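You operate a simulated robot arm through the tools that you are given. There is no shell and no other tool.

Carry out the task below with a simulated robot arm. There is one attempt and no reset: what you move stays moved.

Task
Stop the load box and its fan, then brush the grille's dust off.
Fine: red switch first; the fan stands still before the last dust is off; the grille brush goes back. Set down upright: grille brush. What is to be rubbed or washed off counts as gone when no trace of it is left.

The check looks at the end state, three seconds after you hand in, the way a careful person would. Anything else that was tipped, shoved, dropped, spilled or broken makes it a failure.

Robot
A 6-joint arm with a two-finger gripper, fixed in place. Base frame: the origin is at the foot of the arm, x ahead of it, y to its left, z up. Units: mm, rad, N and s.
Its first joint turns from -2.897 to 2.897 rad. Payload 2.45 kg.
Tool frame: the origin (TCP) lies between the finger pads and is the grasp point; the fingertips stand 20 mm ahead of it; z points along the fingers, y is the line along which they close. The gripper opens to 140 mm. The gripper's body begins 168 mm behind the TCP.
Orientation is that of the tool frame in the base frame, as a unit quaternion [x, y, z, w]. With the fingers straight down and closing along the base's y, the tool's x points along the base's -x, its y along +y and its z along -z.

Tools
- The arm moves only by the tool move_arm. Its argument "series" is a list of rows, each a list of 3 entries, a list of its own where there are three numbers: the shift along the tool's x, y, z in mm, then the turn, a rotation vector about the tool's x, y, z in rad, then the opening, from 0 (shut) to 1 (fully open). In form: [[[x, y, z], [ax, ay, az], jaw], ...]. A call has 1 to 20 rows; each row is the pose to reach, as a shift and turn from the pose commanded when the call began, along the tool's axes at that moment. Each row takes 0.2 s and may step no farther than 50 mm and 0.15 rad from the row before; otherwise, or with a gripper value out of range, the whole call is refused. A pose out of reach is approached as far as the arm can. The call stops where the force on the tool passes 60 N (or 10 N more than at its start, if that is more) or the arm is blocked; 0.2 s more then pass. Each finger travels about 45 mm/s and halts on what it meets, pressing with about 23 N; the grip force reading is that of the motor and also rises with nothing between the fingers. The clock runs only during rows and for 0.2 s after the last one: add rows that repeat a pose to give the fingers time. It gives the time, the measured TCP pose, the force on the tool (base axes), the opening and the grip force at its end, in the units of the frame above (readings bear some noise), with the torque about the TCP (base axes, N m) and any sound that the robot's microphone picked up.
- Cameras (640 x 400 px; columns grow to the right, rows downward): "scene" is fixed at [51.1, 650.9, 1262.7]; the picture's right is [-0.04, -1.00, 0.00], its down [-0.45, 0.02, -0.89] and it looks along [0.89, -0.03, -0.45] (base axes); focal length 239 px, centre (320, 200). "wrist" rides on the gripper at [78, 11, -209] in the tool frame; the picture's right is [-0.14, 0.99, 0.00], its down [-0.92, -0.13, -0.37] and it looks along [-0.37, -0.05, 0.93] (tool axes); focal length 280 px, centre (320, 200). There is no depth. A picture from a camera that has moved, and an enlarged one, comes with that camera's place and axes in the base frame and with its lens.
- camera(camera): a new picture of that camera. It takes no simulated time.
- inspect(camera, box): a new picture of the part [left, top, right, bottom] of that camera's present view, enlarged. It takes no simulated time.
- finish_job(): hands the job in; it is judged then, once.

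Places have to be worked out from the pictures, the camera data and where the tool is seen. Open the gripper and draw the arm clear of the work before you hand the job in, unless the task says otherwise.

The tools are called as name(argument=value, ...) on one line, values as JSON. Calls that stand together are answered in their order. move_arm: Moves the arm, as the interface text tells. Its arguments: {"type":"object","properties":{"series":{"type":"array","items":{"type":"array"}}},"required":["series"]} The other tools are called the same way: camera (camera) takes a picture; inspect (camera, box) takes an enlarged picture of a part of a camera's view; finish_job () hands the job in.

At the start:

```text
time_s: 0.0
eef_pos: [592.0, 354.6, 1211.7]
tool_rot: [0.0, 1.0, -0.001, 0.0]
wrist_force: [-0.5, -0.1, -0.4]
moment: [-0.03, -0.02, 0.0]
grip_width: 140.0
grip_force: 0.1
```

scene: 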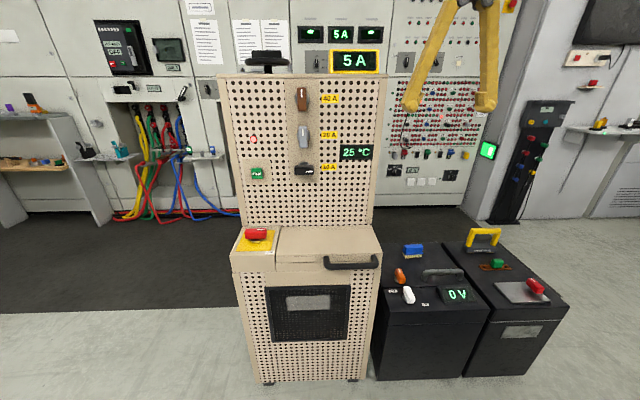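
wrist: 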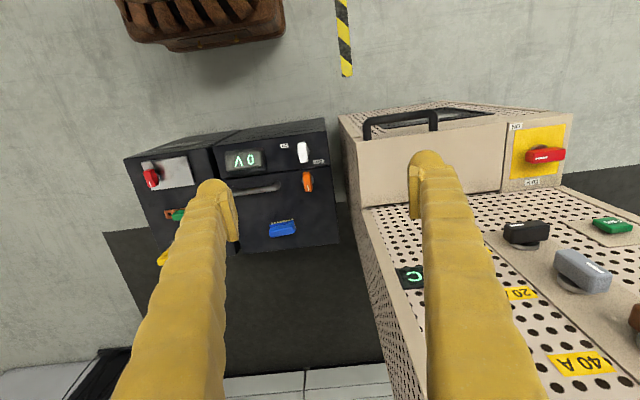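

I'll start by looking closely at the scene to find the switches, fan, dust and brush.

inspect(camera="scene", box=[210, 40, 400, 220])

inspect(camera="scene", box=[220, 215, 400, 390])

inspect(camera="scene", box=[370, 220, 580, 390])

inspect(camera="wrist", box=[330, 80, 640, 400])

```text
2.22 times, centred on (305, 130) of scene
camera zoom: at [51.1, 650.9, 1262.7], right [-0.04, -1.0, 0.0], down [-0.45, 0.02, -0.89], along [0.89, -0.03, -0.45], focal length 530 px, centre (353, 356)
```

zoom: 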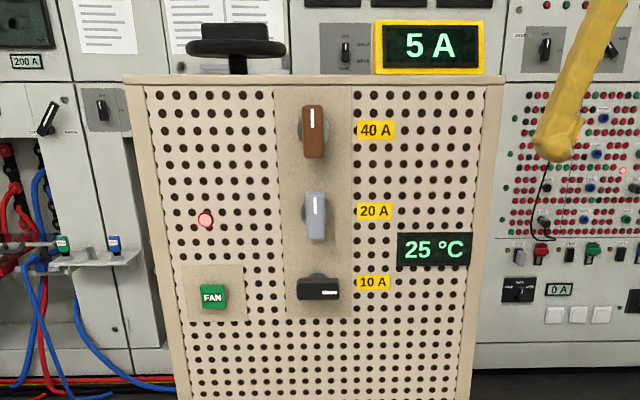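

```text
2.29 times, centred on (310, 302) of scene
camera zoom: at [51.1, 650.9, 1262.7], right [-0.04, -1.0, 0.0], down [-0.45, 0.02, -0.89], along [0.89, -0.03, -0.45], focal length 546 px, centre (343, -34)
```

zoom: 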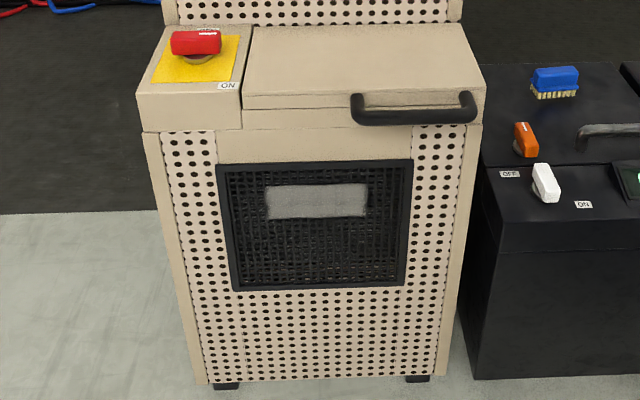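

```text
2.35 times, centred on (475, 305) of scene
camera zoom: at [51.1, 650.9, 1262.7], right [-0.04, -1.0, 0.0], down [-0.45, 0.02, -0.89], along [0.89, -0.03, -0.45], focal length 562 px, centre (-45, -47)
```

zoom: 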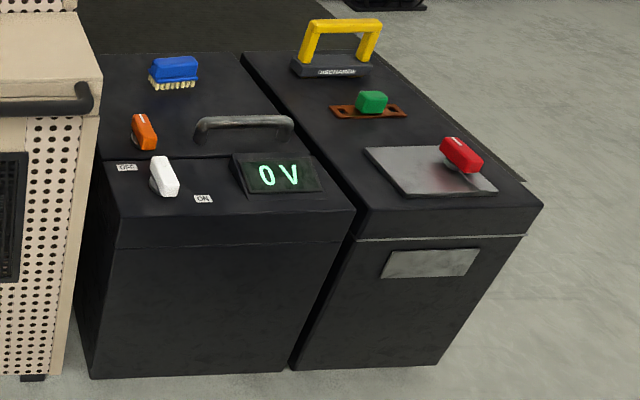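

```text
1.25 times, centred on (485, 240) of wrist
camera zoom: at [514.0, 365.3, 1420.0], right [0.14, 0.99, 0.0], down [0.92, -0.13, 0.37], along [0.37, -0.05, -0.93], focal length 350 px, centre (114, 150)
```

zoom: 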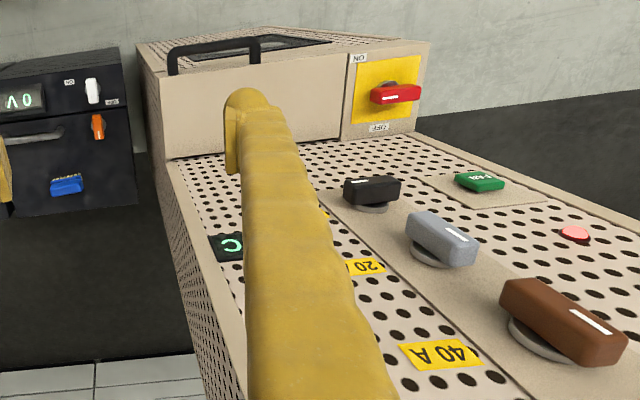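

Estimates so far: red switch is near (725,845,795), the knob panel near x≈800, FAN button near (795,834,990). I look more closely at the red switch, FAN button, grille, brush and the item on top.

inspect(camera="scene", box=[230, 220, 290, 260])

inspect(camera="scene", box=[260, 275, 360, 345])

inspect(camera="scene", box=[385, 235, 455, 310])

inspect(camera="scene", box=[235, 40, 385, 120])

inspect(camera="scene", box=[450, 220, 560, 310])

inspect(camera="scene", box=[235, 120, 385, 190])

```text
10.00 times, centred on (260, 240) of scene
camera zoom: at [51.1, 650.9, 1262.7], right [-0.04, -1.0, 0.0], down [-0.45, 0.02, -0.89], along [0.89, -0.03, -0.45], focal length 2387 px, centre (920, -200)
```

zoom: 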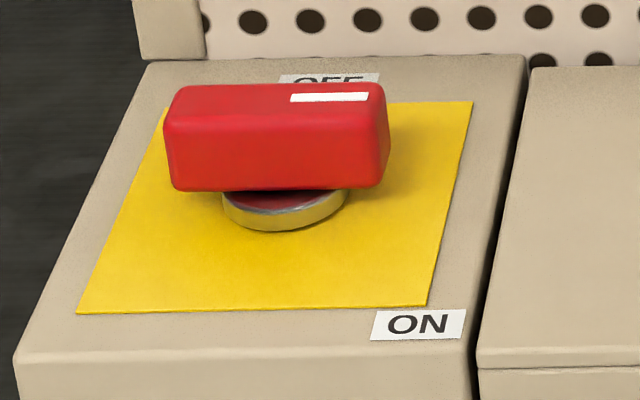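

```text
5.71 times, centred on (310, 310) of scene
camera zoom: at [51.1, 650.9, 1262.7], right [-0.04, -1.0, 0.0], down [-0.45, 0.02, -0.89], along [0.89, -0.03, -0.45], focal length 1364 px, centre (377, -429)
```

zoom: 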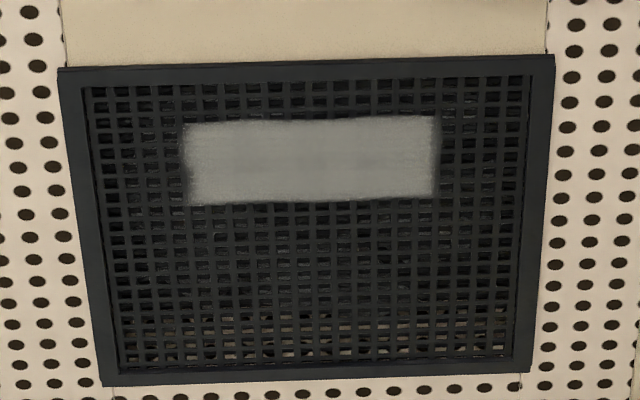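

```text
5.33 times, centred on (420, 272) of scene
camera zoom: at [51.1, 650.9, 1262.7], right [-0.04, -1.0, 0.0], down [-0.45, 0.02, -0.89], along [0.89, -0.03, -0.45], focal length 1273 px, centre (-213, -187)
```

zoom: 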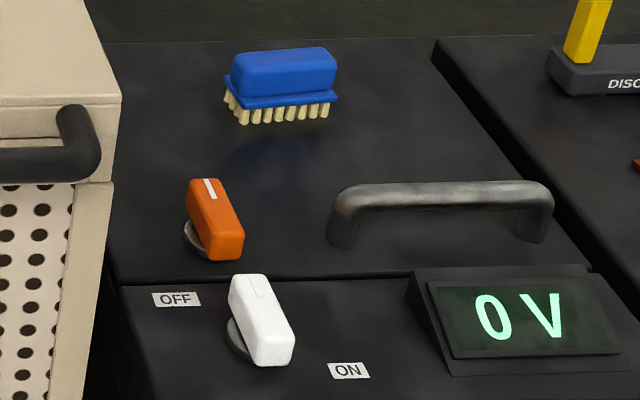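

```text
4.27 times, centred on (310, 80) of scene
camera zoom: at [51.1, 650.9, 1262.7], right [-0.04, -1.0, 0.0], down [-0.45, 0.02, -0.89], along [0.89, -0.03, -0.45], focal length 1018 px, centre (363, 712)
```

zoom: 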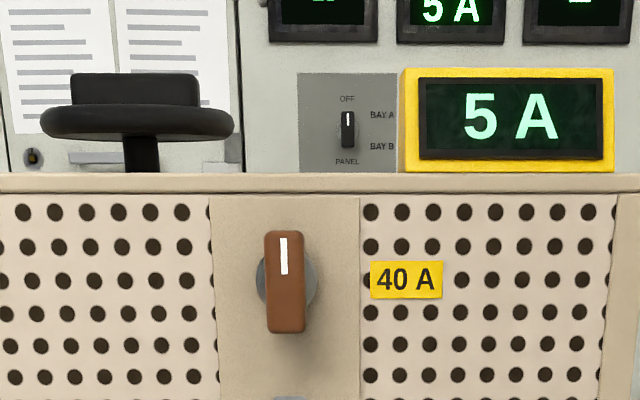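

```text
4.44 times, centred on (505, 265) of scene
camera zoom: at [51.1, 650.9, 1262.7], right [-0.04, -1.0, 0.0], down [-0.45, 0.02, -0.89], along [0.89, -0.03, -0.45], focal length 1061 px, centre (-502, -89)
```

zoom: 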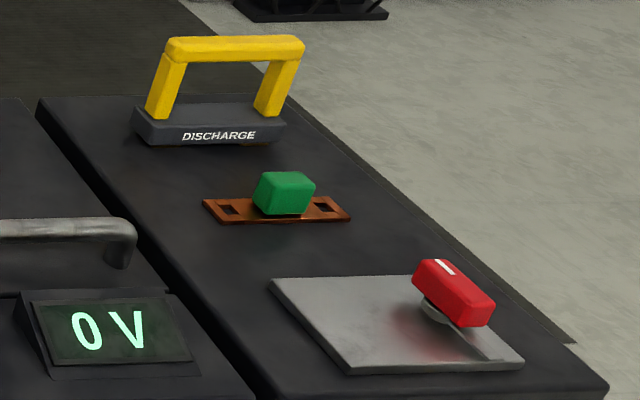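

```text
4.27 times, centred on (310, 155) of scene
camera zoom: at [51.1, 650.9, 1262.7], right [-0.04, -1.0, 0.0], down [-0.45, 0.02, -0.89], along [0.89, -0.03, -0.45], focal length 1018 px, centre (363, 392)
```

zoom: 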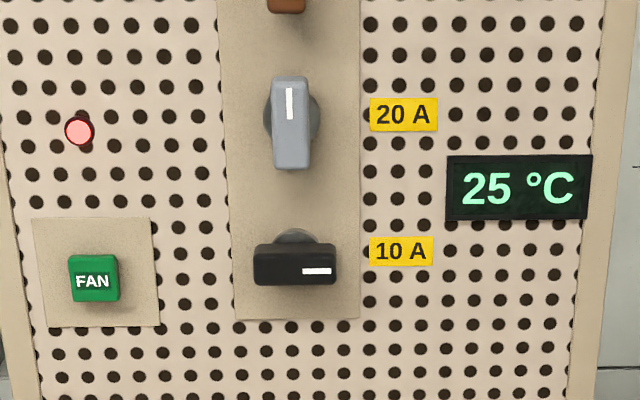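

The blue brush on the black battery box has bristles and the grey patch on the dark grille is the dust. Next I look through the wrist camera at the switch plate, the battery top and the dark ribbed thing at top left.

inspect(camera="wrist", box=[480, 100, 620, 200])

inspect(camera="wrist", box=[120, 110, 350, 260])

inspect(camera="wrist", box=[340, 90, 580, 230])

inspect(camera="scene", box=[0, 80, 240, 230])

```text
4.00 times, centred on (550, 150) of wrist
camera zoom: at [514.0, 365.3, 1420.0], right [0.14, 0.99, 0.0], down [0.92, -0.13, 0.37], along [0.37, -0.05, -0.93], focal length 1122 px, centre (-600, 400)
```

zoom: 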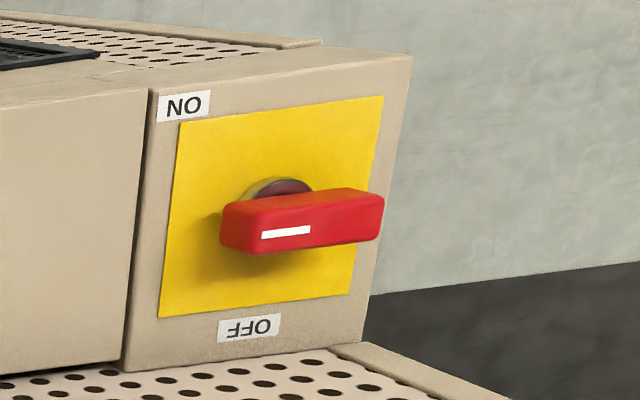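

```text
2.67 times, centred on (235, 185) of wrist
camera zoom: at [514.0, 365.3, 1420.0], right [0.14, 0.99, 0.0], down [0.92, -0.13, 0.37], along [0.37, -0.05, -0.93], focal length 748 px, centre (547, 240)
```

zoom: 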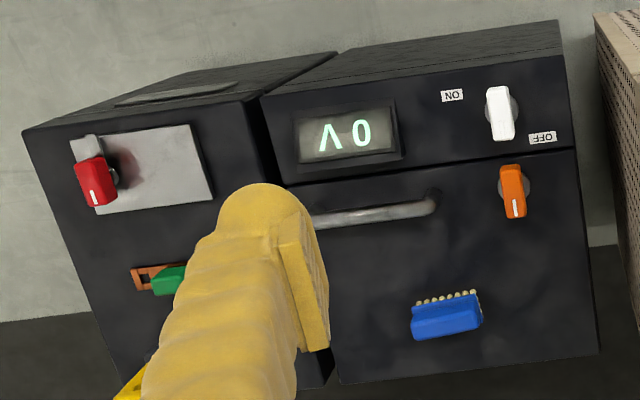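

```text
2.67 times, centred on (460, 160) of wrist
camera zoom: at [514.0, 365.3, 1420.0], right [0.14, 0.99, 0.0], down [0.92, -0.13, 0.37], along [0.37, -0.05, -0.93], focal length 748 px, centre (-53, 307)
```

zoom: 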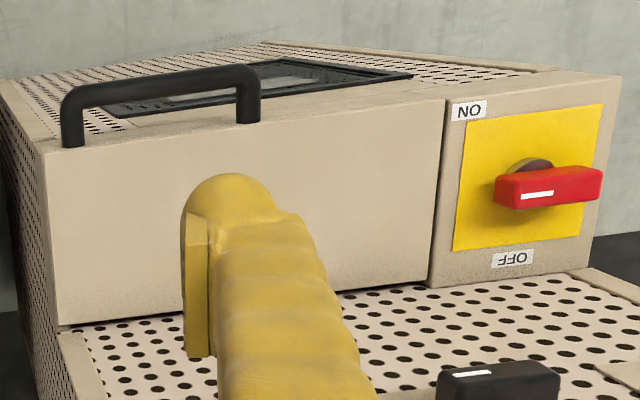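

```text
2.67 times, centred on (120, 155) of scene
camera zoom: at [51.1, 650.9, 1262.7], right [-0.04, -1.0, 0.0], down [-0.45, 0.02, -0.89], along [0.89, -0.03, -0.45], focal length 636 px, centre (853, 320)
```

zoom: 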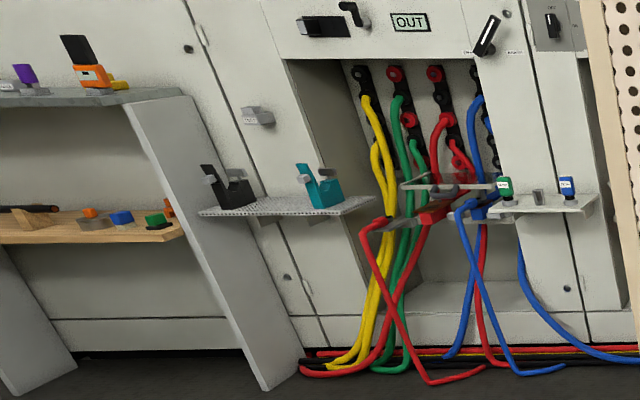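

The switch plate works out to be horizontal at z≈774, x 667–781, y 790–900, with the knob at about (724,845) and its white mark pointing to −y; OFF lies to +x, so it needs a quarter turn counter-clockwise from above. I move closer, staying at x≈560 in front of the panel, to test the reach and get better views.

move_arm(series=[[[5, 40, 10], [0, 0, 0], 1], [[10, 80, 20], [0, 0, 0], 0.8], [[15, 120, 35], [0, 0, 0], 0.6], [[20, 160, 50], [0, 0, 0], 0.4], [[25, 200, 65], [0, 0, 0], 0.2], [[30, 240, 80], [0, 0, 0], 0], [[32, 280, 90], [0, 0, 0], 0], [[32, 320, 100], [0, 0, 0], 0], [[32, 350, 110], [0, 0, 0], 0]])

```text
time_s: 2.0
eef_pos: [560.2, 704.3, 1102.9]
tool_rot: [0.0, 1.0, 0.0, 0.001]
wrist_force: [-0.4, 0.1, 0.3]
moment: [-0.01, 0.0, 0.01]
grip_width: 0.3
grip_force: 12.0
```

camera(camera="wrist")

camera(camera="scene")

```text
taken
camera wrist: at [481.0, 714.4, 1312.0], right [0.14, 0.99, 0.0], down [0.92, -0.13, 0.37], along [0.37, -0.05, -0.93], focal length 280 px, centre (320, 200)
```

wrist: 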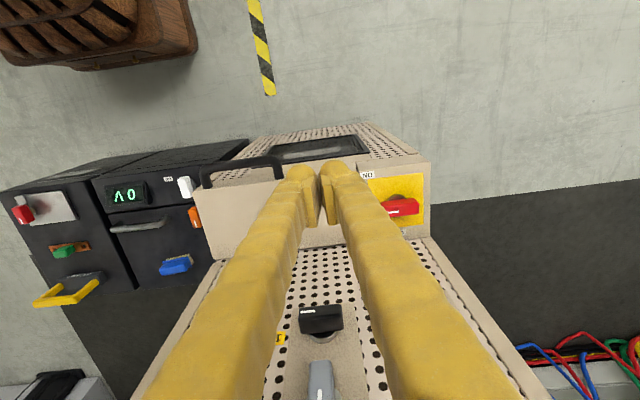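

```text
taken
```

scene: 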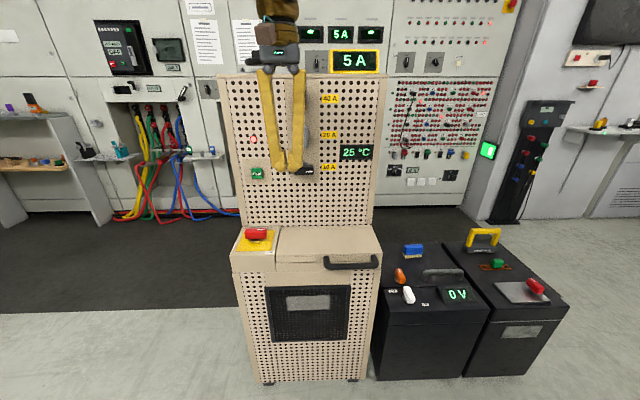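

The arm tracks well here. I zoom in on the red switch and the grille from this position to refine heights.

inspect(camera="wrist", box=[345, 150, 445, 250])

inspect(camera="wrist", box=[190, 110, 440, 260])

inspect(camera="wrist", box=[90, 160, 250, 290])

```text
4.00 times, centred on (395, 200) of wrist
camera zoom: at [481.0, 714.4, 1312.0], right [0.14, 0.99, 0.0], down [0.92, -0.13, 0.37], along [0.37, -0.05, -0.93], focal length 1122 px, centre (20, 200)
```

zoom: 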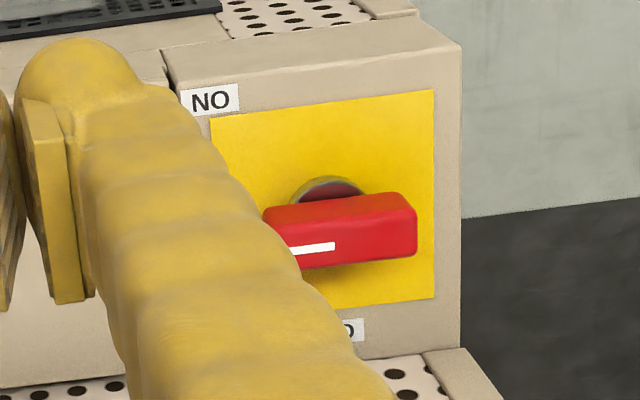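

```text
2.56 times, centred on (315, 185) of wrist
camera zoom: at [481.0, 714.4, 1312.0], right [0.14, 0.99, 0.0], down [0.92, -0.13, 0.37], along [0.37, -0.05, -0.93], focal length 718 px, centre (333, 238)
```

zoom: 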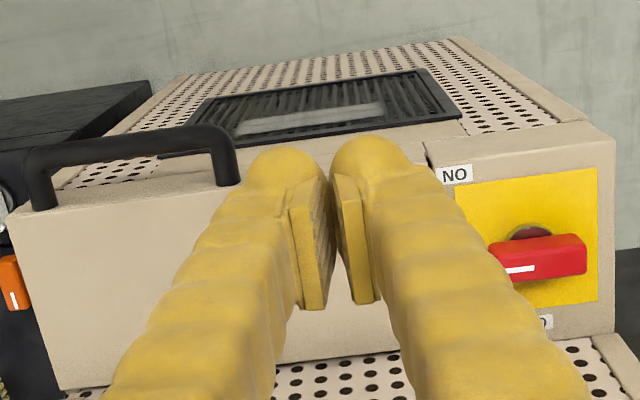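

```text
3.08 times, centred on (170, 225) of wrist
camera zoom: at [481.0, 714.4, 1312.0], right [0.14, 0.99, 0.0], down [0.92, -0.13, 0.37], along [0.37, -0.05, -0.93], focal length 863 px, centre (782, 123)
```

zoom: 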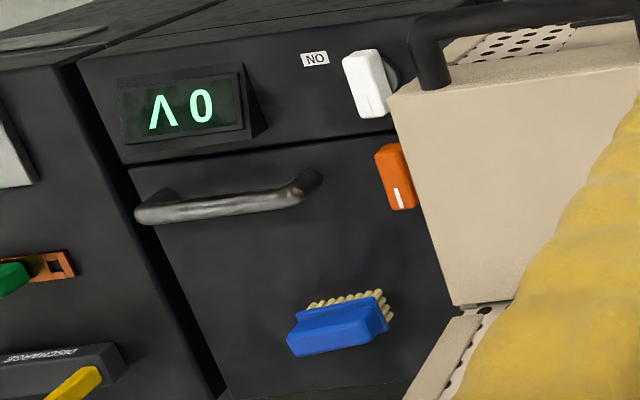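

Bar refined: about x 714–734, z 787–822, 76 mm long along y, on a plate at z≈774. I'll go with closed fingers tilted 30° back (away from the panel) to a spot in front of and above the −y half of the knob, to push that end toward +x.

move_arm(series=[[[-10, 17, 35], [0, -0.0873, 0], 0], [[-22, 34, 70], [0, -0.1745, 0], 0], [[-35, 51, 105], [0, -0.2618, 0], 0], [[-50, 68, 140], [0, -0.3491, 0], 0], [[-65, 85, 172], [0, -0.4363, 0], 0], [[-80, 100, 202], [0, -0.5236, 0], 0], [[-80, 100, 202], [0, -0.5236, 0], 0]])

camera(camera="wrist")

camera(camera="scene")

```text
time_s: 3.6
eef_pos: [639.7, 804.0, 897.4]
tool_rot: [0.0, 0.966, 0.0, 0.259]
wrist_force: [0.0, -0.3, 0.0]
moment: [0.01, 0.01, 0.02]
grip_width: 0.0
grip_force: 22.8
```

```text
taken
camera wrist: at [467.3, 815.5, 1040.3], right [0.12, 0.99, 0.07], down [0.61, -0.13, 0.78], along [0.78, -0.05, -0.62], focal length 280 px, centre (320, 200)
```

wrist: 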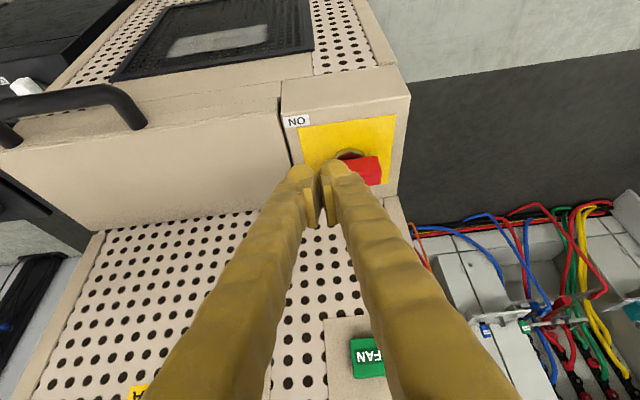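

```text
taken
```

scene: 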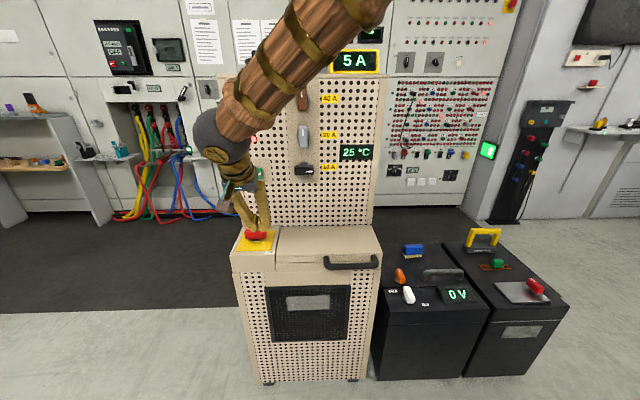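

Reach is fine. Now I lower the closed fingertips to bar height, about 20 mm in front of the bar's −y half, before pushing.

move_arm(series=[[[10, 0, 28], [0, 0, 0], 0], [[20, 0, 56], [0, 0, 0], 0], [[31, 0, 83], [0, 0, 0], 0], [[31, 0, 83], [0, 0, 0], 0]])

inspect(camera="scene", box=[220, 190, 300, 270])

camera(camera="wrist")

```text
time_s: 4.6
eef_pos: [654.7, 804.6, 809.5]
tool_rot: [0.0, 0.966, 0.0, 0.258]
wrist_force: [0.7, 0.7, -0.2]
moment: [-0.01, 0.02, -0.01]
grip_width: 0.0
grip_force: 23.3
```

```text
5.00 times, centred on (260, 230) of scene
camera zoom: at [51.1, 650.9, 1262.7], right [-0.04, -1.0, 0.0], down [-0.45, 0.02, -0.89], along [0.89, -0.03, -0.45], focal length 1194 px, centre (620, 50)
```

zoom: 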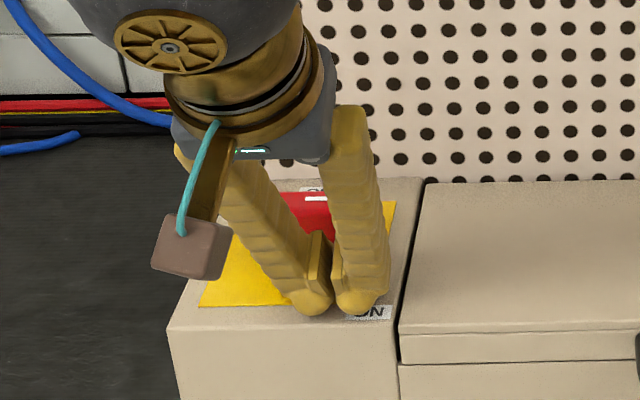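

```text
taken
camera wrist: at [482.6, 816.0, 952.8], right [0.12, 0.99, 0.07], down [0.61, -0.13, 0.78], along [0.78, -0.05, -0.62], focal length 280 px, centre (320, 200)
```

wrist: 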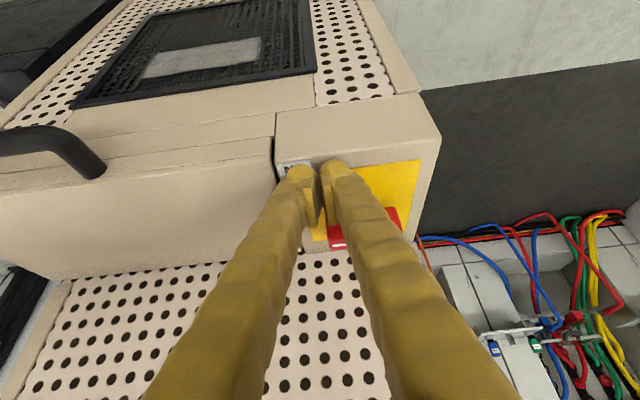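

The tips are in front of the bar's −y half. Now I push along +x in small steps and check force and view.

move_arm(series=[[[-8.66, 0, 5], [0, 0, 0], 0], [[-17.3, 0, 10], [0, 0, 0], 0], [[-26, 0, 15], [0, 0, 0], 0], [[-34.6, 0, 20], [0, 0, 0], 0], [[-43.3, 0, 25], [0, 0, 0], 0]])

inspect(camera="scene", box=[220, 190, 300, 270])

camera(camera="wrist")

```text
time_s: 5.9
eef_pos: [705.2, 801.1, 810.4]
tool_rot: [0.001, 0.966, -0.004, 0.258]
wrist_force: [-1.5, -13.2, 5.1]
moment: [0.25, -0.09, -0.08]
grip_width: 0.3
grip_force: 23.4
stopped in row 5: the force on the tool passed its limit at 73 N (the readings are from after the stop); the commanded pose is now the measured one
```

```text
5.00 times, centred on (260, 230) of scene
camera zoom: at [51.1, 650.9, 1262.7], right [-0.04, -1.0, 0.0], down [-0.45, 0.02, -0.89], along [0.89, -0.03, -0.45], focal length 1194 px, centre (620, 50)
```

zoom: 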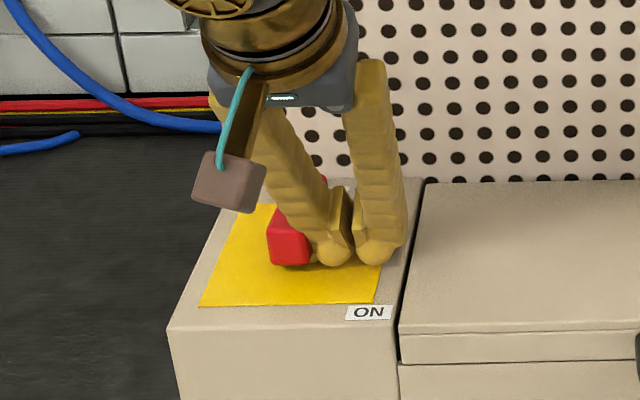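

```text
taken
camera wrist: at [532.7, 813.1, 953.0], right [0.12, 0.99, 0.06], down [0.61, -0.13, 0.78], along [0.78, -0.06, -0.62], focal length 280 px, centre (320, 200)
```

wrist: 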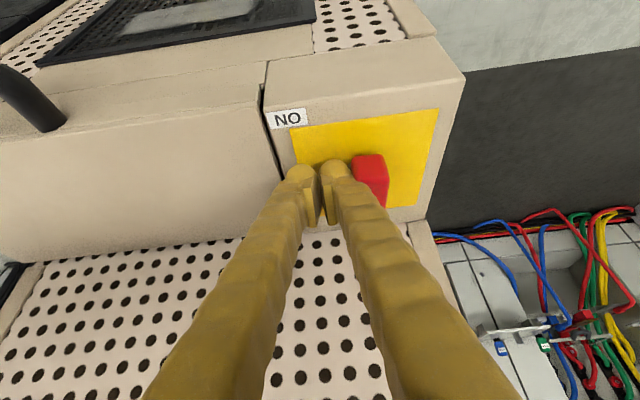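

The bar has turned to about 90° and the finger is wedged alongside it. I ease off to −y, retreat along the tool axis and look at the result.

move_arm(series=[[[0, -8, 0], [0, 0, 0], 0], [[0, -14, -20], [0, 0, 0], 0], [[0, -14, -60], [0, 0, 0], 0], [[0, -14, -105], [0, 0, 0], 0], [[0, -14, -150], [0, 0, 0], 0], [[0, -14, -150], [0, 0, 0], 0]])

inspect(camera="scene", box=[220, 190, 300, 270])

camera(camera="scene")

camera(camera="wrist")

```text
time_s: 7.3
eef_pos: [629.5, 787.9, 941.5]
tool_rot: [0.001, 0.966, -0.003, 0.258]
wrist_force: [0.2, 0.7, -1.3]
moment: [0.01, 0.03, 0.02]
grip_width: 0.0
grip_force: 23.0
```

```text
5.00 times, centred on (260, 230) of scene
camera zoom: at [51.1, 650.9, 1262.7], right [-0.04, -1.0, 0.0], down [-0.45, 0.02, -0.89], along [0.89, -0.03, -0.45], focal length 1194 px, centre (620, 50)
```

zoom: 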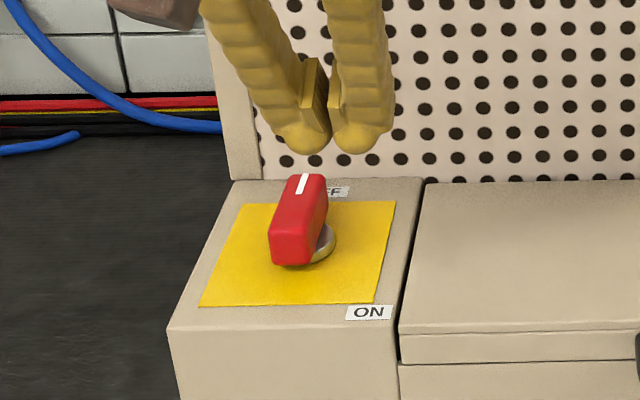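

```text
taken
```

scene: 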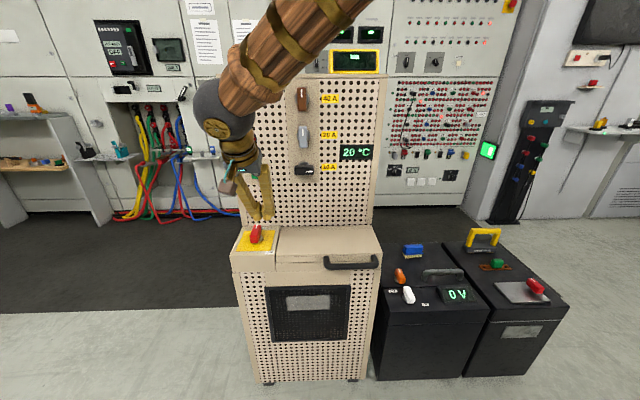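

```text
taken
camera wrist: at [457.8, 800.4, 1083.4], right [0.12, 0.99, 0.06], down [0.61, -0.13, 0.78], along [0.78, -0.06, -0.62], focal length 280 px, centre (320, 200)
```

wrist: 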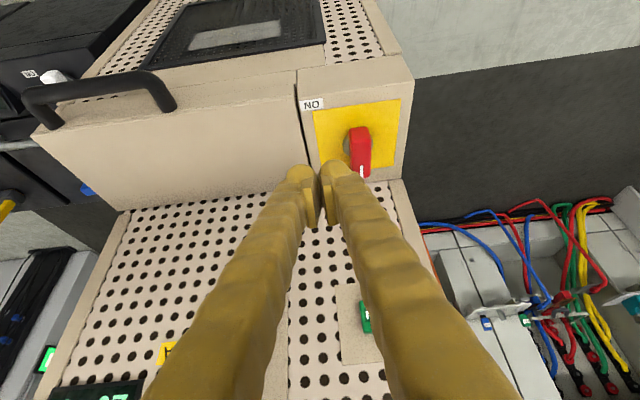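

The load box display has gone blank and temperature dropped to 20 °C, with the pointer at OFF, so the red switch is done. Next is the green FAN button at about (786, 831, 991): I swing the tool to horizontal (+x) and line up in front of it.

move_arm(series=[[[-7.5, 5.4, -2.8], [0, -0.131, 0], 0], [[-15, 10.8, -5.6], [0, -0.262, 0], 0], [[-22.4, 16.1, -8.5], [0, -0.393, 0], 0], [[-29.9, 21.5, -11.3], [0, -0.5236, 0], 0], [[-37.4, 26.9, -14.1], [0, -0.6545, 0], 0], [[-44.9, 32.3, -17], [0, -0.7854, 0], 0], [[-52.3, 37.6, -19.8], [0, -0.9163, 0], 0], [[-59.8, 43, -22.6], [0, -1.0472, 0], 0], [[-59.8, 43, -22.6], [0, -1.0472, 0], 0]])

camera(camera="wrist")

camera(camera="scene")

```text
time_s: 9.3
eef_pos: [670.0, 831.0, 991.4]
tool_rot: [-0.001, 0.707, -0.003, 0.707]
wrist_force: [-0.5, 0.6, -0.1]
moment: [0.04, -0.02, 0.02]
grip_width: 0.1
grip_force: 23.2
```

```text
taken
camera wrist: at [460.9, 842.5, 912.2], right [0.0, 0.99, 0.13], down [-0.37, -0.12, 0.92], along [0.93, -0.05, 0.37], focal length 280 px, centre (320, 200)
```

wrist: 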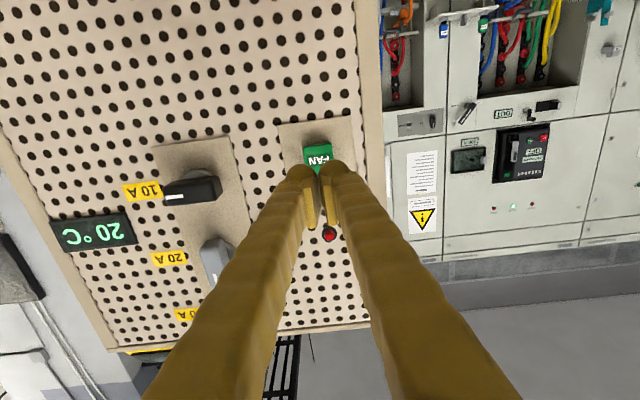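

```text
taken
```

scene: 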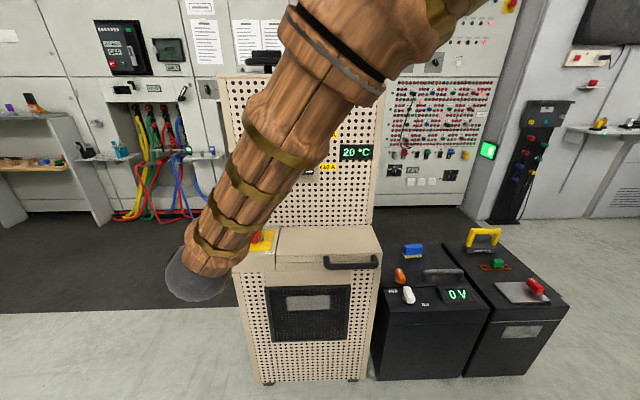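

The lamp on the panel is now out and the FAN button sits right ahead. Before pressing, I look at the grille to see whether the fan behind it can be seen turning.

inspect(camera="scene", box=[265, 280, 355, 345])

inspect(camera="wrist", box=[270, 120, 370, 250])

```text
6.15 times, centred on (310, 312) of scene
camera zoom: at [51.1, 650.9, 1262.7], right [-0.04, -1.0, 0.0], down [-0.45, 0.02, -0.89], along [0.89, -0.03, -0.45], focal length 1469 px, centre (382, -492)
```

zoom: 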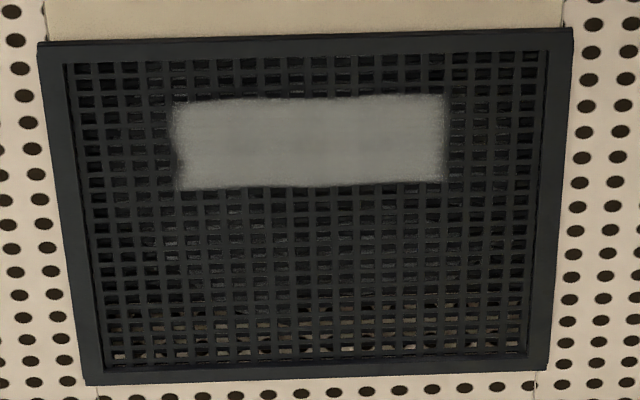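

```text
3.08 times, centred on (320, 185) of wrist
camera zoom: at [460.9, 842.5, 912.2], right [0.0, 0.99, 0.13], down [-0.37, -0.12, 0.92], along [0.93, -0.05, 0.37], focal length 863 px, centre (320, 246)
```

zoom: 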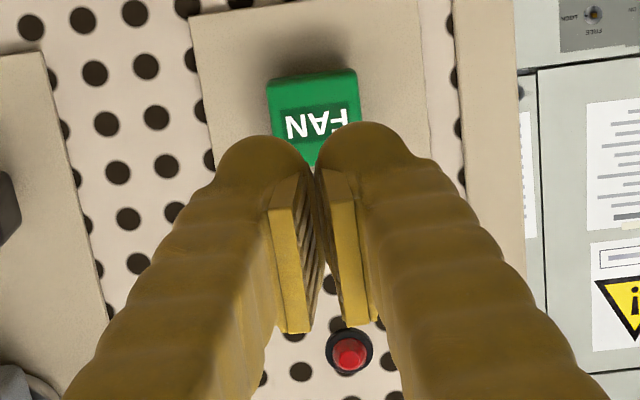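

To judge whether the fan is turning, I zoom hard on the lower grille, wait a moment, and zoom again.

inspect(camera="scene", box=[280, 312, 340, 340])

move_arm(series=[[[3, 0, 0], [0, 0, 0], 0]])

inspect(camera="scene", box=[280, 312, 340, 340])

```text
10.67 times, centred on (310, 326) of scene
camera zoom: at [51.1, 650.9, 1262.7], right [-0.04, -1.0, 0.0], down [-0.45, 0.02, -0.89], along [0.89, -0.03, -0.45], focal length 2546 px, centre (427, -1144)
```

zoom: 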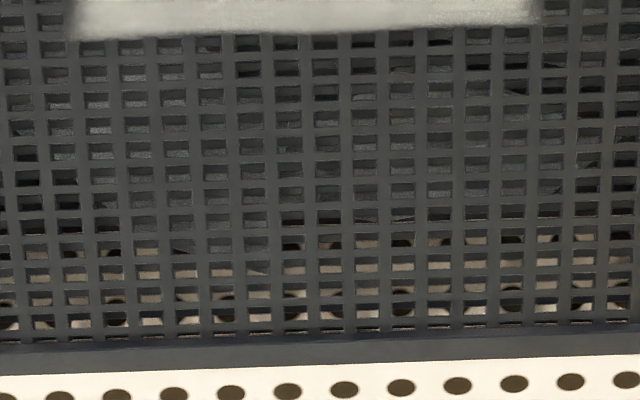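

```text
time_s: 9.7
eef_pos: [671.0, 831.8, 985.8]
tool_rot: [-0.002, 0.707, -0.001, 0.707]
wrist_force: [0.2, 0.0, -1.4]
moment: [0.01, -0.01, -0.03]
grip_width: 0.0
grip_force: 23.1
```

```text
10.67 times, centred on (310, 326) of scene
camera zoom: at [51.1, 650.9, 1262.7], right [-0.04, -1.0, 0.0], down [-0.45, 0.02, -0.89], along [0.89, -0.03, -0.45], focal length 2546 px, centre (427, -1144)
```

zoom: 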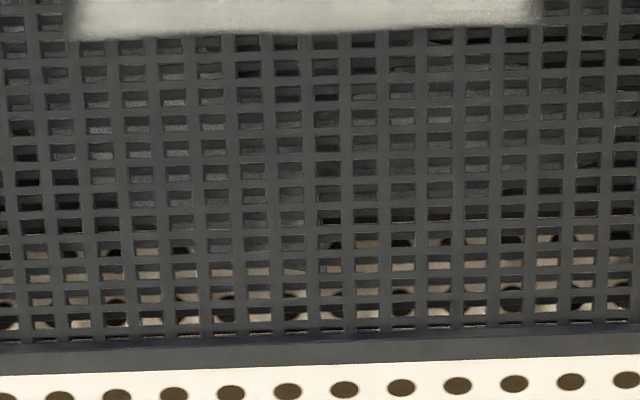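

The blade pattern behind the mesh changed between the two pictures, so the fan is still turning. I now advance along +x and press the FAN button gently.

move_arm(series=[[[0, 0, 25], [0, 0, 0], 0], [[0, 0, 50], [0, 0, 0], 0], [[0, 0, 70], [0, 0, 0], 0], [[0, 0, 82], [0, 0, 0], 0], [[0, 0, 88], [0, 0, 0], 0], [[0, 0, 92], [0, 0, 0], 0], [[0, 0, 95], [0, 0, 0], 0], [[0, 0, 97], [0, 0, 0], 0]])

inspect(camera="wrist", box=[270, 120, 370, 250])

```text
time_s: 11.5
eef_pos: [767.1, 832.2, 986.2]
tool_rot: [-0.001, 0.707, -0.002, 0.707]
wrist_force: [0.0, -0.1, -0.2]
moment: [0.0, -0.02, -0.01]
grip_width: 0.0
grip_force: 22.6
```

```text
3.08 times, centred on (320, 185) of wrist
camera zoom: at [558.3, 842.4, 909.3], right [0.0, 0.99, 0.13], down [-0.37, -0.12, 0.92], along [0.93, -0.05, 0.36], focal length 863 px, centre (320, 246)
```

zoom: 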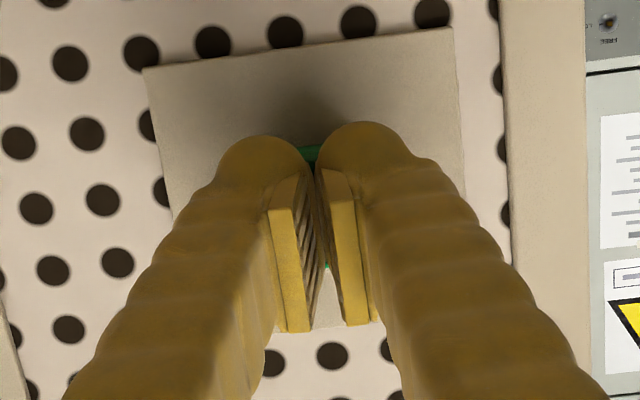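

No contact force yet at tip x≈787. I keep going in 2 mm steps.

move_arm(series=[[[0, 0, 2], [0, 0, 0], 0], [[0, 0, 4], [0, 0, 0], 0], [[0, 0, 6], [0, 0, 0], 0], [[0, 0, 8], [0, 0, 0], 0]])

inspect(camera="wrist", box=[270, 120, 370, 250])

```text
time_s: 12.5
eef_pos: [775.1, 831.9, 985.6]
tool_rot: [-0.002, 0.707, -0.002, 0.707]
wrist_force: [-4.0, 0.1, 1.6]
moment: [0.01, -0.03, 0.04]
grip_width: 6.0
grip_force: 29.2
heard: click
```

```text
3.08 times, centred on (320, 185) of wrist
camera zoom: at [565.9, 842.6, 909.2], right [0.0, 0.99, 0.13], down [-0.37, -0.12, 0.92], along [0.93, -0.05, 0.36], focal length 863 px, centre (320, 246)
```

zoom: 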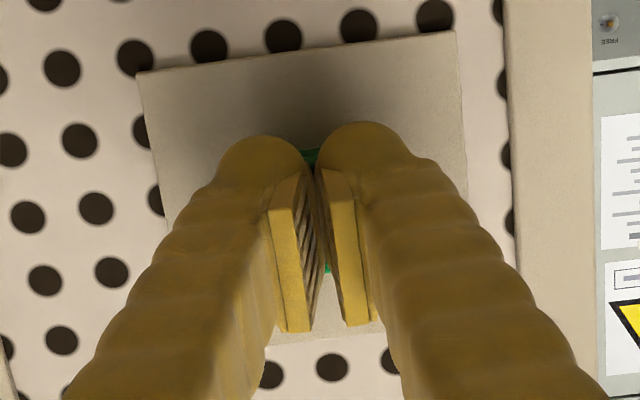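

A click was heard at 4 N, so the button was pressed. I back straight off and check the fan again.

move_arm(series=[[[0, 0, -20], [0, 0, 0], 0], [[0, 0, -60], [0, 0, 0], 0], [[0, 0, -105], [0, 0, 0], 0], [[0, 0, -105], [0, 0, 0], 0]])

inspect(camera="scene", box=[280, 312, 340, 340])

inspect(camera="wrist", box=[250, 80, 390, 260])

```text
time_s: 13.5
eef_pos: [670.1, 831.4, 985.4]
tool_rot: [-0.002, 0.708, -0.003, 0.707]
wrist_force: [0.3, 0.3, 0.8]
moment: [0.0, -0.01, 0.01]
grip_width: 0.0
grip_force: 30.2
```

```text
10.67 times, centred on (310, 326) of scene
camera zoom: at [51.1, 650.9, 1262.7], right [-0.04, -1.0, 0.0], down [-0.45, 0.02, -0.89], along [0.89, -0.03, -0.45], focal length 2546 px, centre (427, -1144)
```

zoom: 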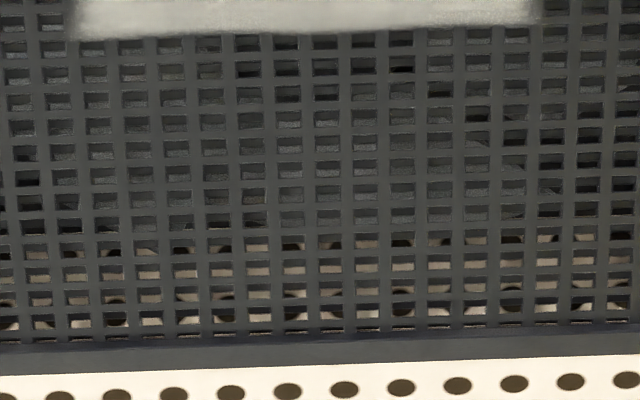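

```text
2.22 times, centred on (320, 170) of wrist
camera zoom: at [460.6, 842.5, 907.3], right [0.0, 0.99, 0.13], down [-0.37, -0.12, 0.92], along [0.93, -0.05, 0.36], focal length 623 px, centre (320, 267)
```

zoom: 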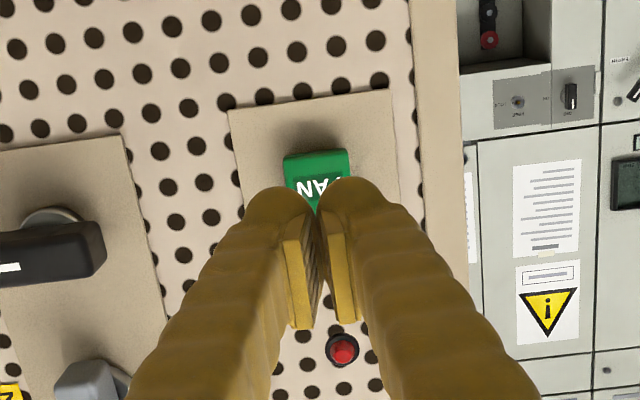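

The fan should now be running down. On the way to the brush I swing back and down in front of the grille for a close look at it (also confirming that brushing poses are reachable).

move_arm(series=[[[0, -15, -45], [0, 0, 0], 0], [[0, -30, -90], [0, 0, 0], 0], [[0, -45, -135], [0, 0, 0], 0], [[0, -60, -180], [0, 0, 0], 0], [[20, -75, -215], [0, 0, 0], 0], [[60, -90, -225], [0, 0, 0], 0], [[105, -105, -225], [0, 0, 0], 0], [[150, -115, -225], [0, 0, 0], 0], [[195, -125, -225], [0, 0, 0], 0]])

camera(camera="wrist")

camera(camera="scene")

```text
time_s: 15.5
eef_pos: [444.7, 705.8, 791.6]
tool_rot: [-0.001, 0.707, -0.001, 0.707]
wrist_force: [-0.5, -0.2, 0.1]
moment: [0.01, 0.04, -0.01]
grip_width: 0.1
grip_force: 29.2
```

```text
taken
camera wrist: at [235.9, 717.3, 714.2], right [0.0, 0.99, 0.13], down [-0.37, -0.12, 0.92], along [0.93, -0.05, 0.36], focal length 280 px, centre (320, 200)
```

wrist: 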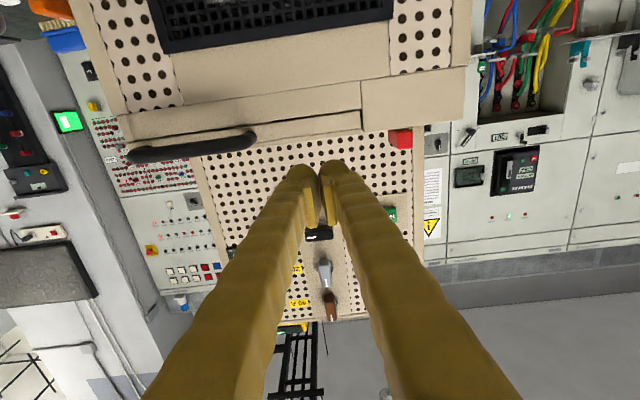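

```text
taken
```

scene: 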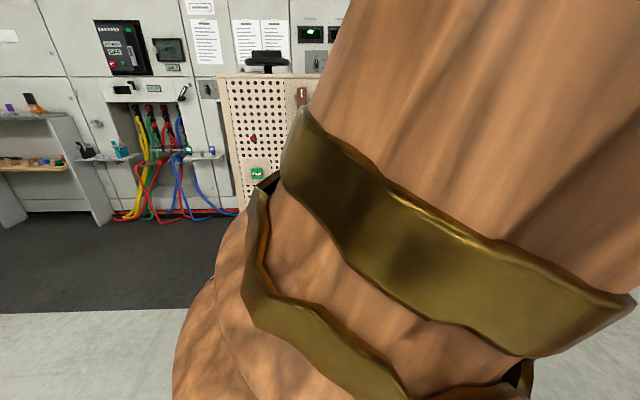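

Continuing downward to grille height, keeping the tool horizontal and well in front of the box.

move_arm(series=[[[45, -6, 0], [0, 0, 0], 0], [[90, -12, 0], [0, 0, 0], 0], [[135, -18, 0], [0, 0, 0], 0], [[180, -24, 0], [0, 0, 0], 0], [[225, -30, 0], [0, 0, 0], 0], [[265, -36, 0], [0, 0, 0], 0], [[265, -36, 0], [0, 0, 0], 0]])

camera(camera="wrist")

```text
time_s: 17.1
eef_pos: [455.4, 746.0, 543.0]
tool_rot: [-0.011, 0.711, -0.038, 0.702]
wrist_force: [0.8, -0.3, -0.4]
moment: [0.02, 0.01, 0.02]
grip_width: 0.0
grip_force: 29.5
out of reach, approached as far as the arm can: row 1, 2, 3, 4, 5, 6, 7
```

```text
taken
camera wrist: at [246.4, 758.9, 467.3], right [0.04, 1.0, 0.07], down [-0.36, -0.05, 0.93], along [0.93, -0.06, 0.36], focal length 280 px, centre (320, 200)
```

wrist: 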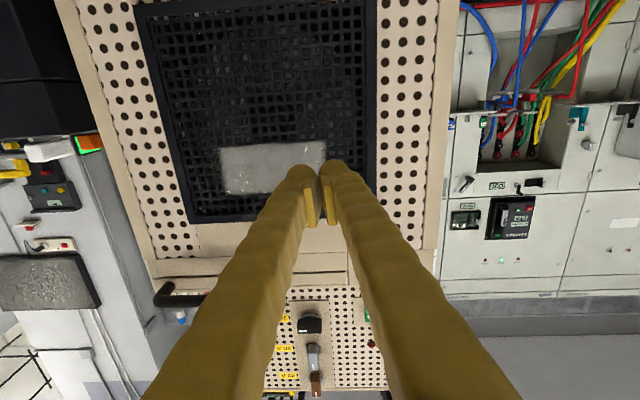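

The dust patch works out to y 597–750, z 531–602 on a face at x≈634; the grille frame spans y 528–818, z 358–653. That pose was just out of reach when far back; I test nearer poses (TCP x≈560), still clear of the grille, since that's where brushing will happen.

move_arm(series=[[[-10, 0, 28], [0, 0, 0], 0], [[-20, 0, 56], [0, 0, 0], 0], [[-30, 0, 84], [0, 0, 0], 0], [[-40, 0, 110], [0, 0, 0], 0], [[-40, 0, 110], [0, 0, 0], 0]])

camera(camera="wrist")

```text
time_s: 18.3
eef_pos: [566.7, 745.3, 583.6]
tool_rot: [-0.011, 0.711, -0.039, 0.702]
wrist_force: [0.6, 0.8, -0.5]
moment: [0.0, 0.04, -0.03]
grip_width: 0.0
grip_force: 29.2
```

```text
taken
camera wrist: at [357.2, 758.4, 507.5], right [0.04, 1.0, 0.07], down [-0.36, -0.05, 0.93], along [0.93, -0.06, 0.36], focal length 280 px, centre (320, 200)
```

wrist: 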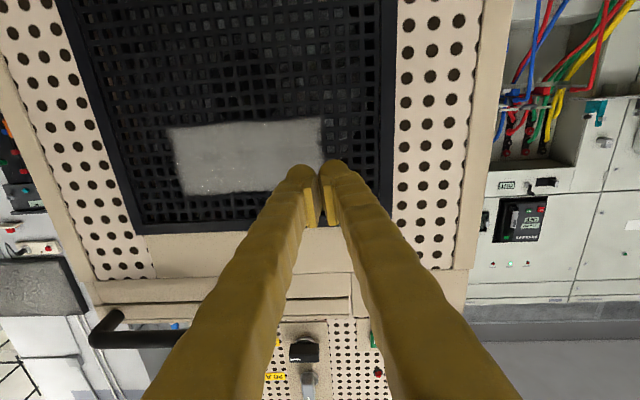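

Now I test the −y end of the brushing range at this distance.

move_arm(series=[[[0, -40, 0], [0, 0, 0], 0], [[0, -80, 0], [0, 0, 0], 0], [[0, -120, 0], [0, 0, 0], 0], [[0, -165, 0], [0, 0, 0], 0], [[0, -165, 0], [0, 0, 0], 0]])

camera(camera="wrist")

```text
time_s: 19.5
eef_pos: [583.3, 643.8, 620.6]
tool_rot: [-0.02, 0.715, -0.07, 0.696]
wrist_force: [-0.3, 0.7, -0.1]
moment: [-0.02, 0.0, 0.0]
grip_width: 0.0
grip_force: 29.1
out of reach, approached as far as the arm can: row 2, 3, 4, 5
```

```text
taken
camera wrist: at [373.7, 659.5, 547.5], right [0.07, 1.0, 0.01], down [-0.35, 0.01, 0.94], along [0.94, -0.07, 0.35], focal length 280 px, centre (320, 200)
```

wrist: 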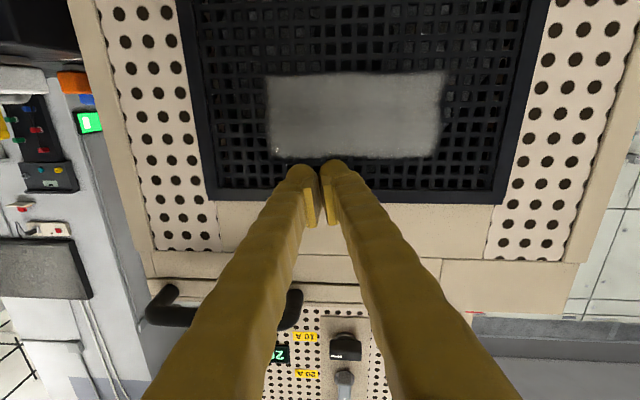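

A fully horizontal tool isn't reachable at the −y side of the dust. I test tilting to 60° from vertical (pointing forward and down) at (575,600,580).

move_arm(series=[[[9, -8, -1], [-0.02, 0.1, 0.02], 0], [[18, -16, -2], [-0.04, 0.2, 0.04], 0], [[27, -24, -3], [-0.06, 0.3, 0.06], 0], [[36, -32, -3.5], [-0.08, 0.4, 0.085], 0], [[45.5, -39, -4], [-0.1025, 0.4955, 0.1058], 0], [[45.5, -39, -4], [-0.1025, 0.4955, 0.1058], 0]])

inspect(camera="wrist", box=[150, 0, 550, 250])

```text
time_s: 20.9
eef_pos: [585.2, 623.4, 595.9]
tool_rot: [-0.005, 0.869, -0.015, 0.494]
wrist_force: [0.6, -0.2, 0.0]
moment: [-0.01, 0.0, 0.02]
grip_width: 0.1
grip_force: 29.4
out of reach, approached as far as the arm can: row 1, 2, 3, 4, 5, 6
```

```text
1.60 times, centred on (350, 125) of wrist
camera zoom: at [365.7, 637.2, 635.4], right [0.08, 0.99, 0.09], down [0.15, -0.1, 0.98], along [0.99, -0.06, -0.16], focal length 449 px, centre (272, 320)
```

zoom: 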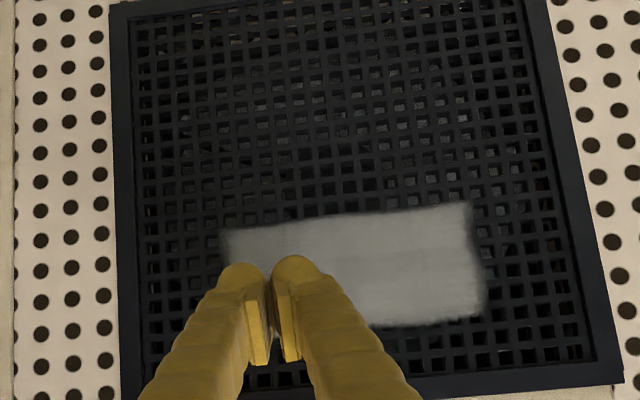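

Reach at this tilt is also limited right about here. I look at the scene camera to understand the arm's posture.

camera(camera="scene")

camera(camera="wrist")

```text
taken
```

scene: 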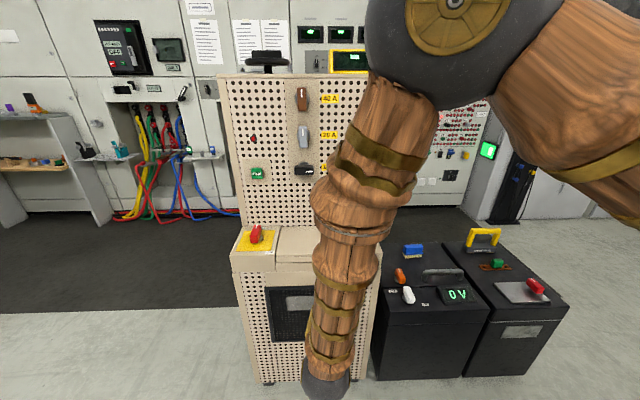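

```text
taken
camera wrist: at [365.7, 637.2, 635.4], right [0.08, 0.99, 0.09], down [0.15, -0.1, 0.98], along [0.99, -0.06, -0.16], focal length 280 px, centre (320, 200)
```

wrist: 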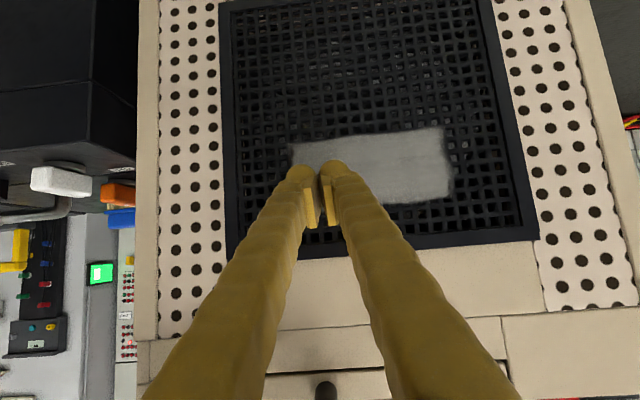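

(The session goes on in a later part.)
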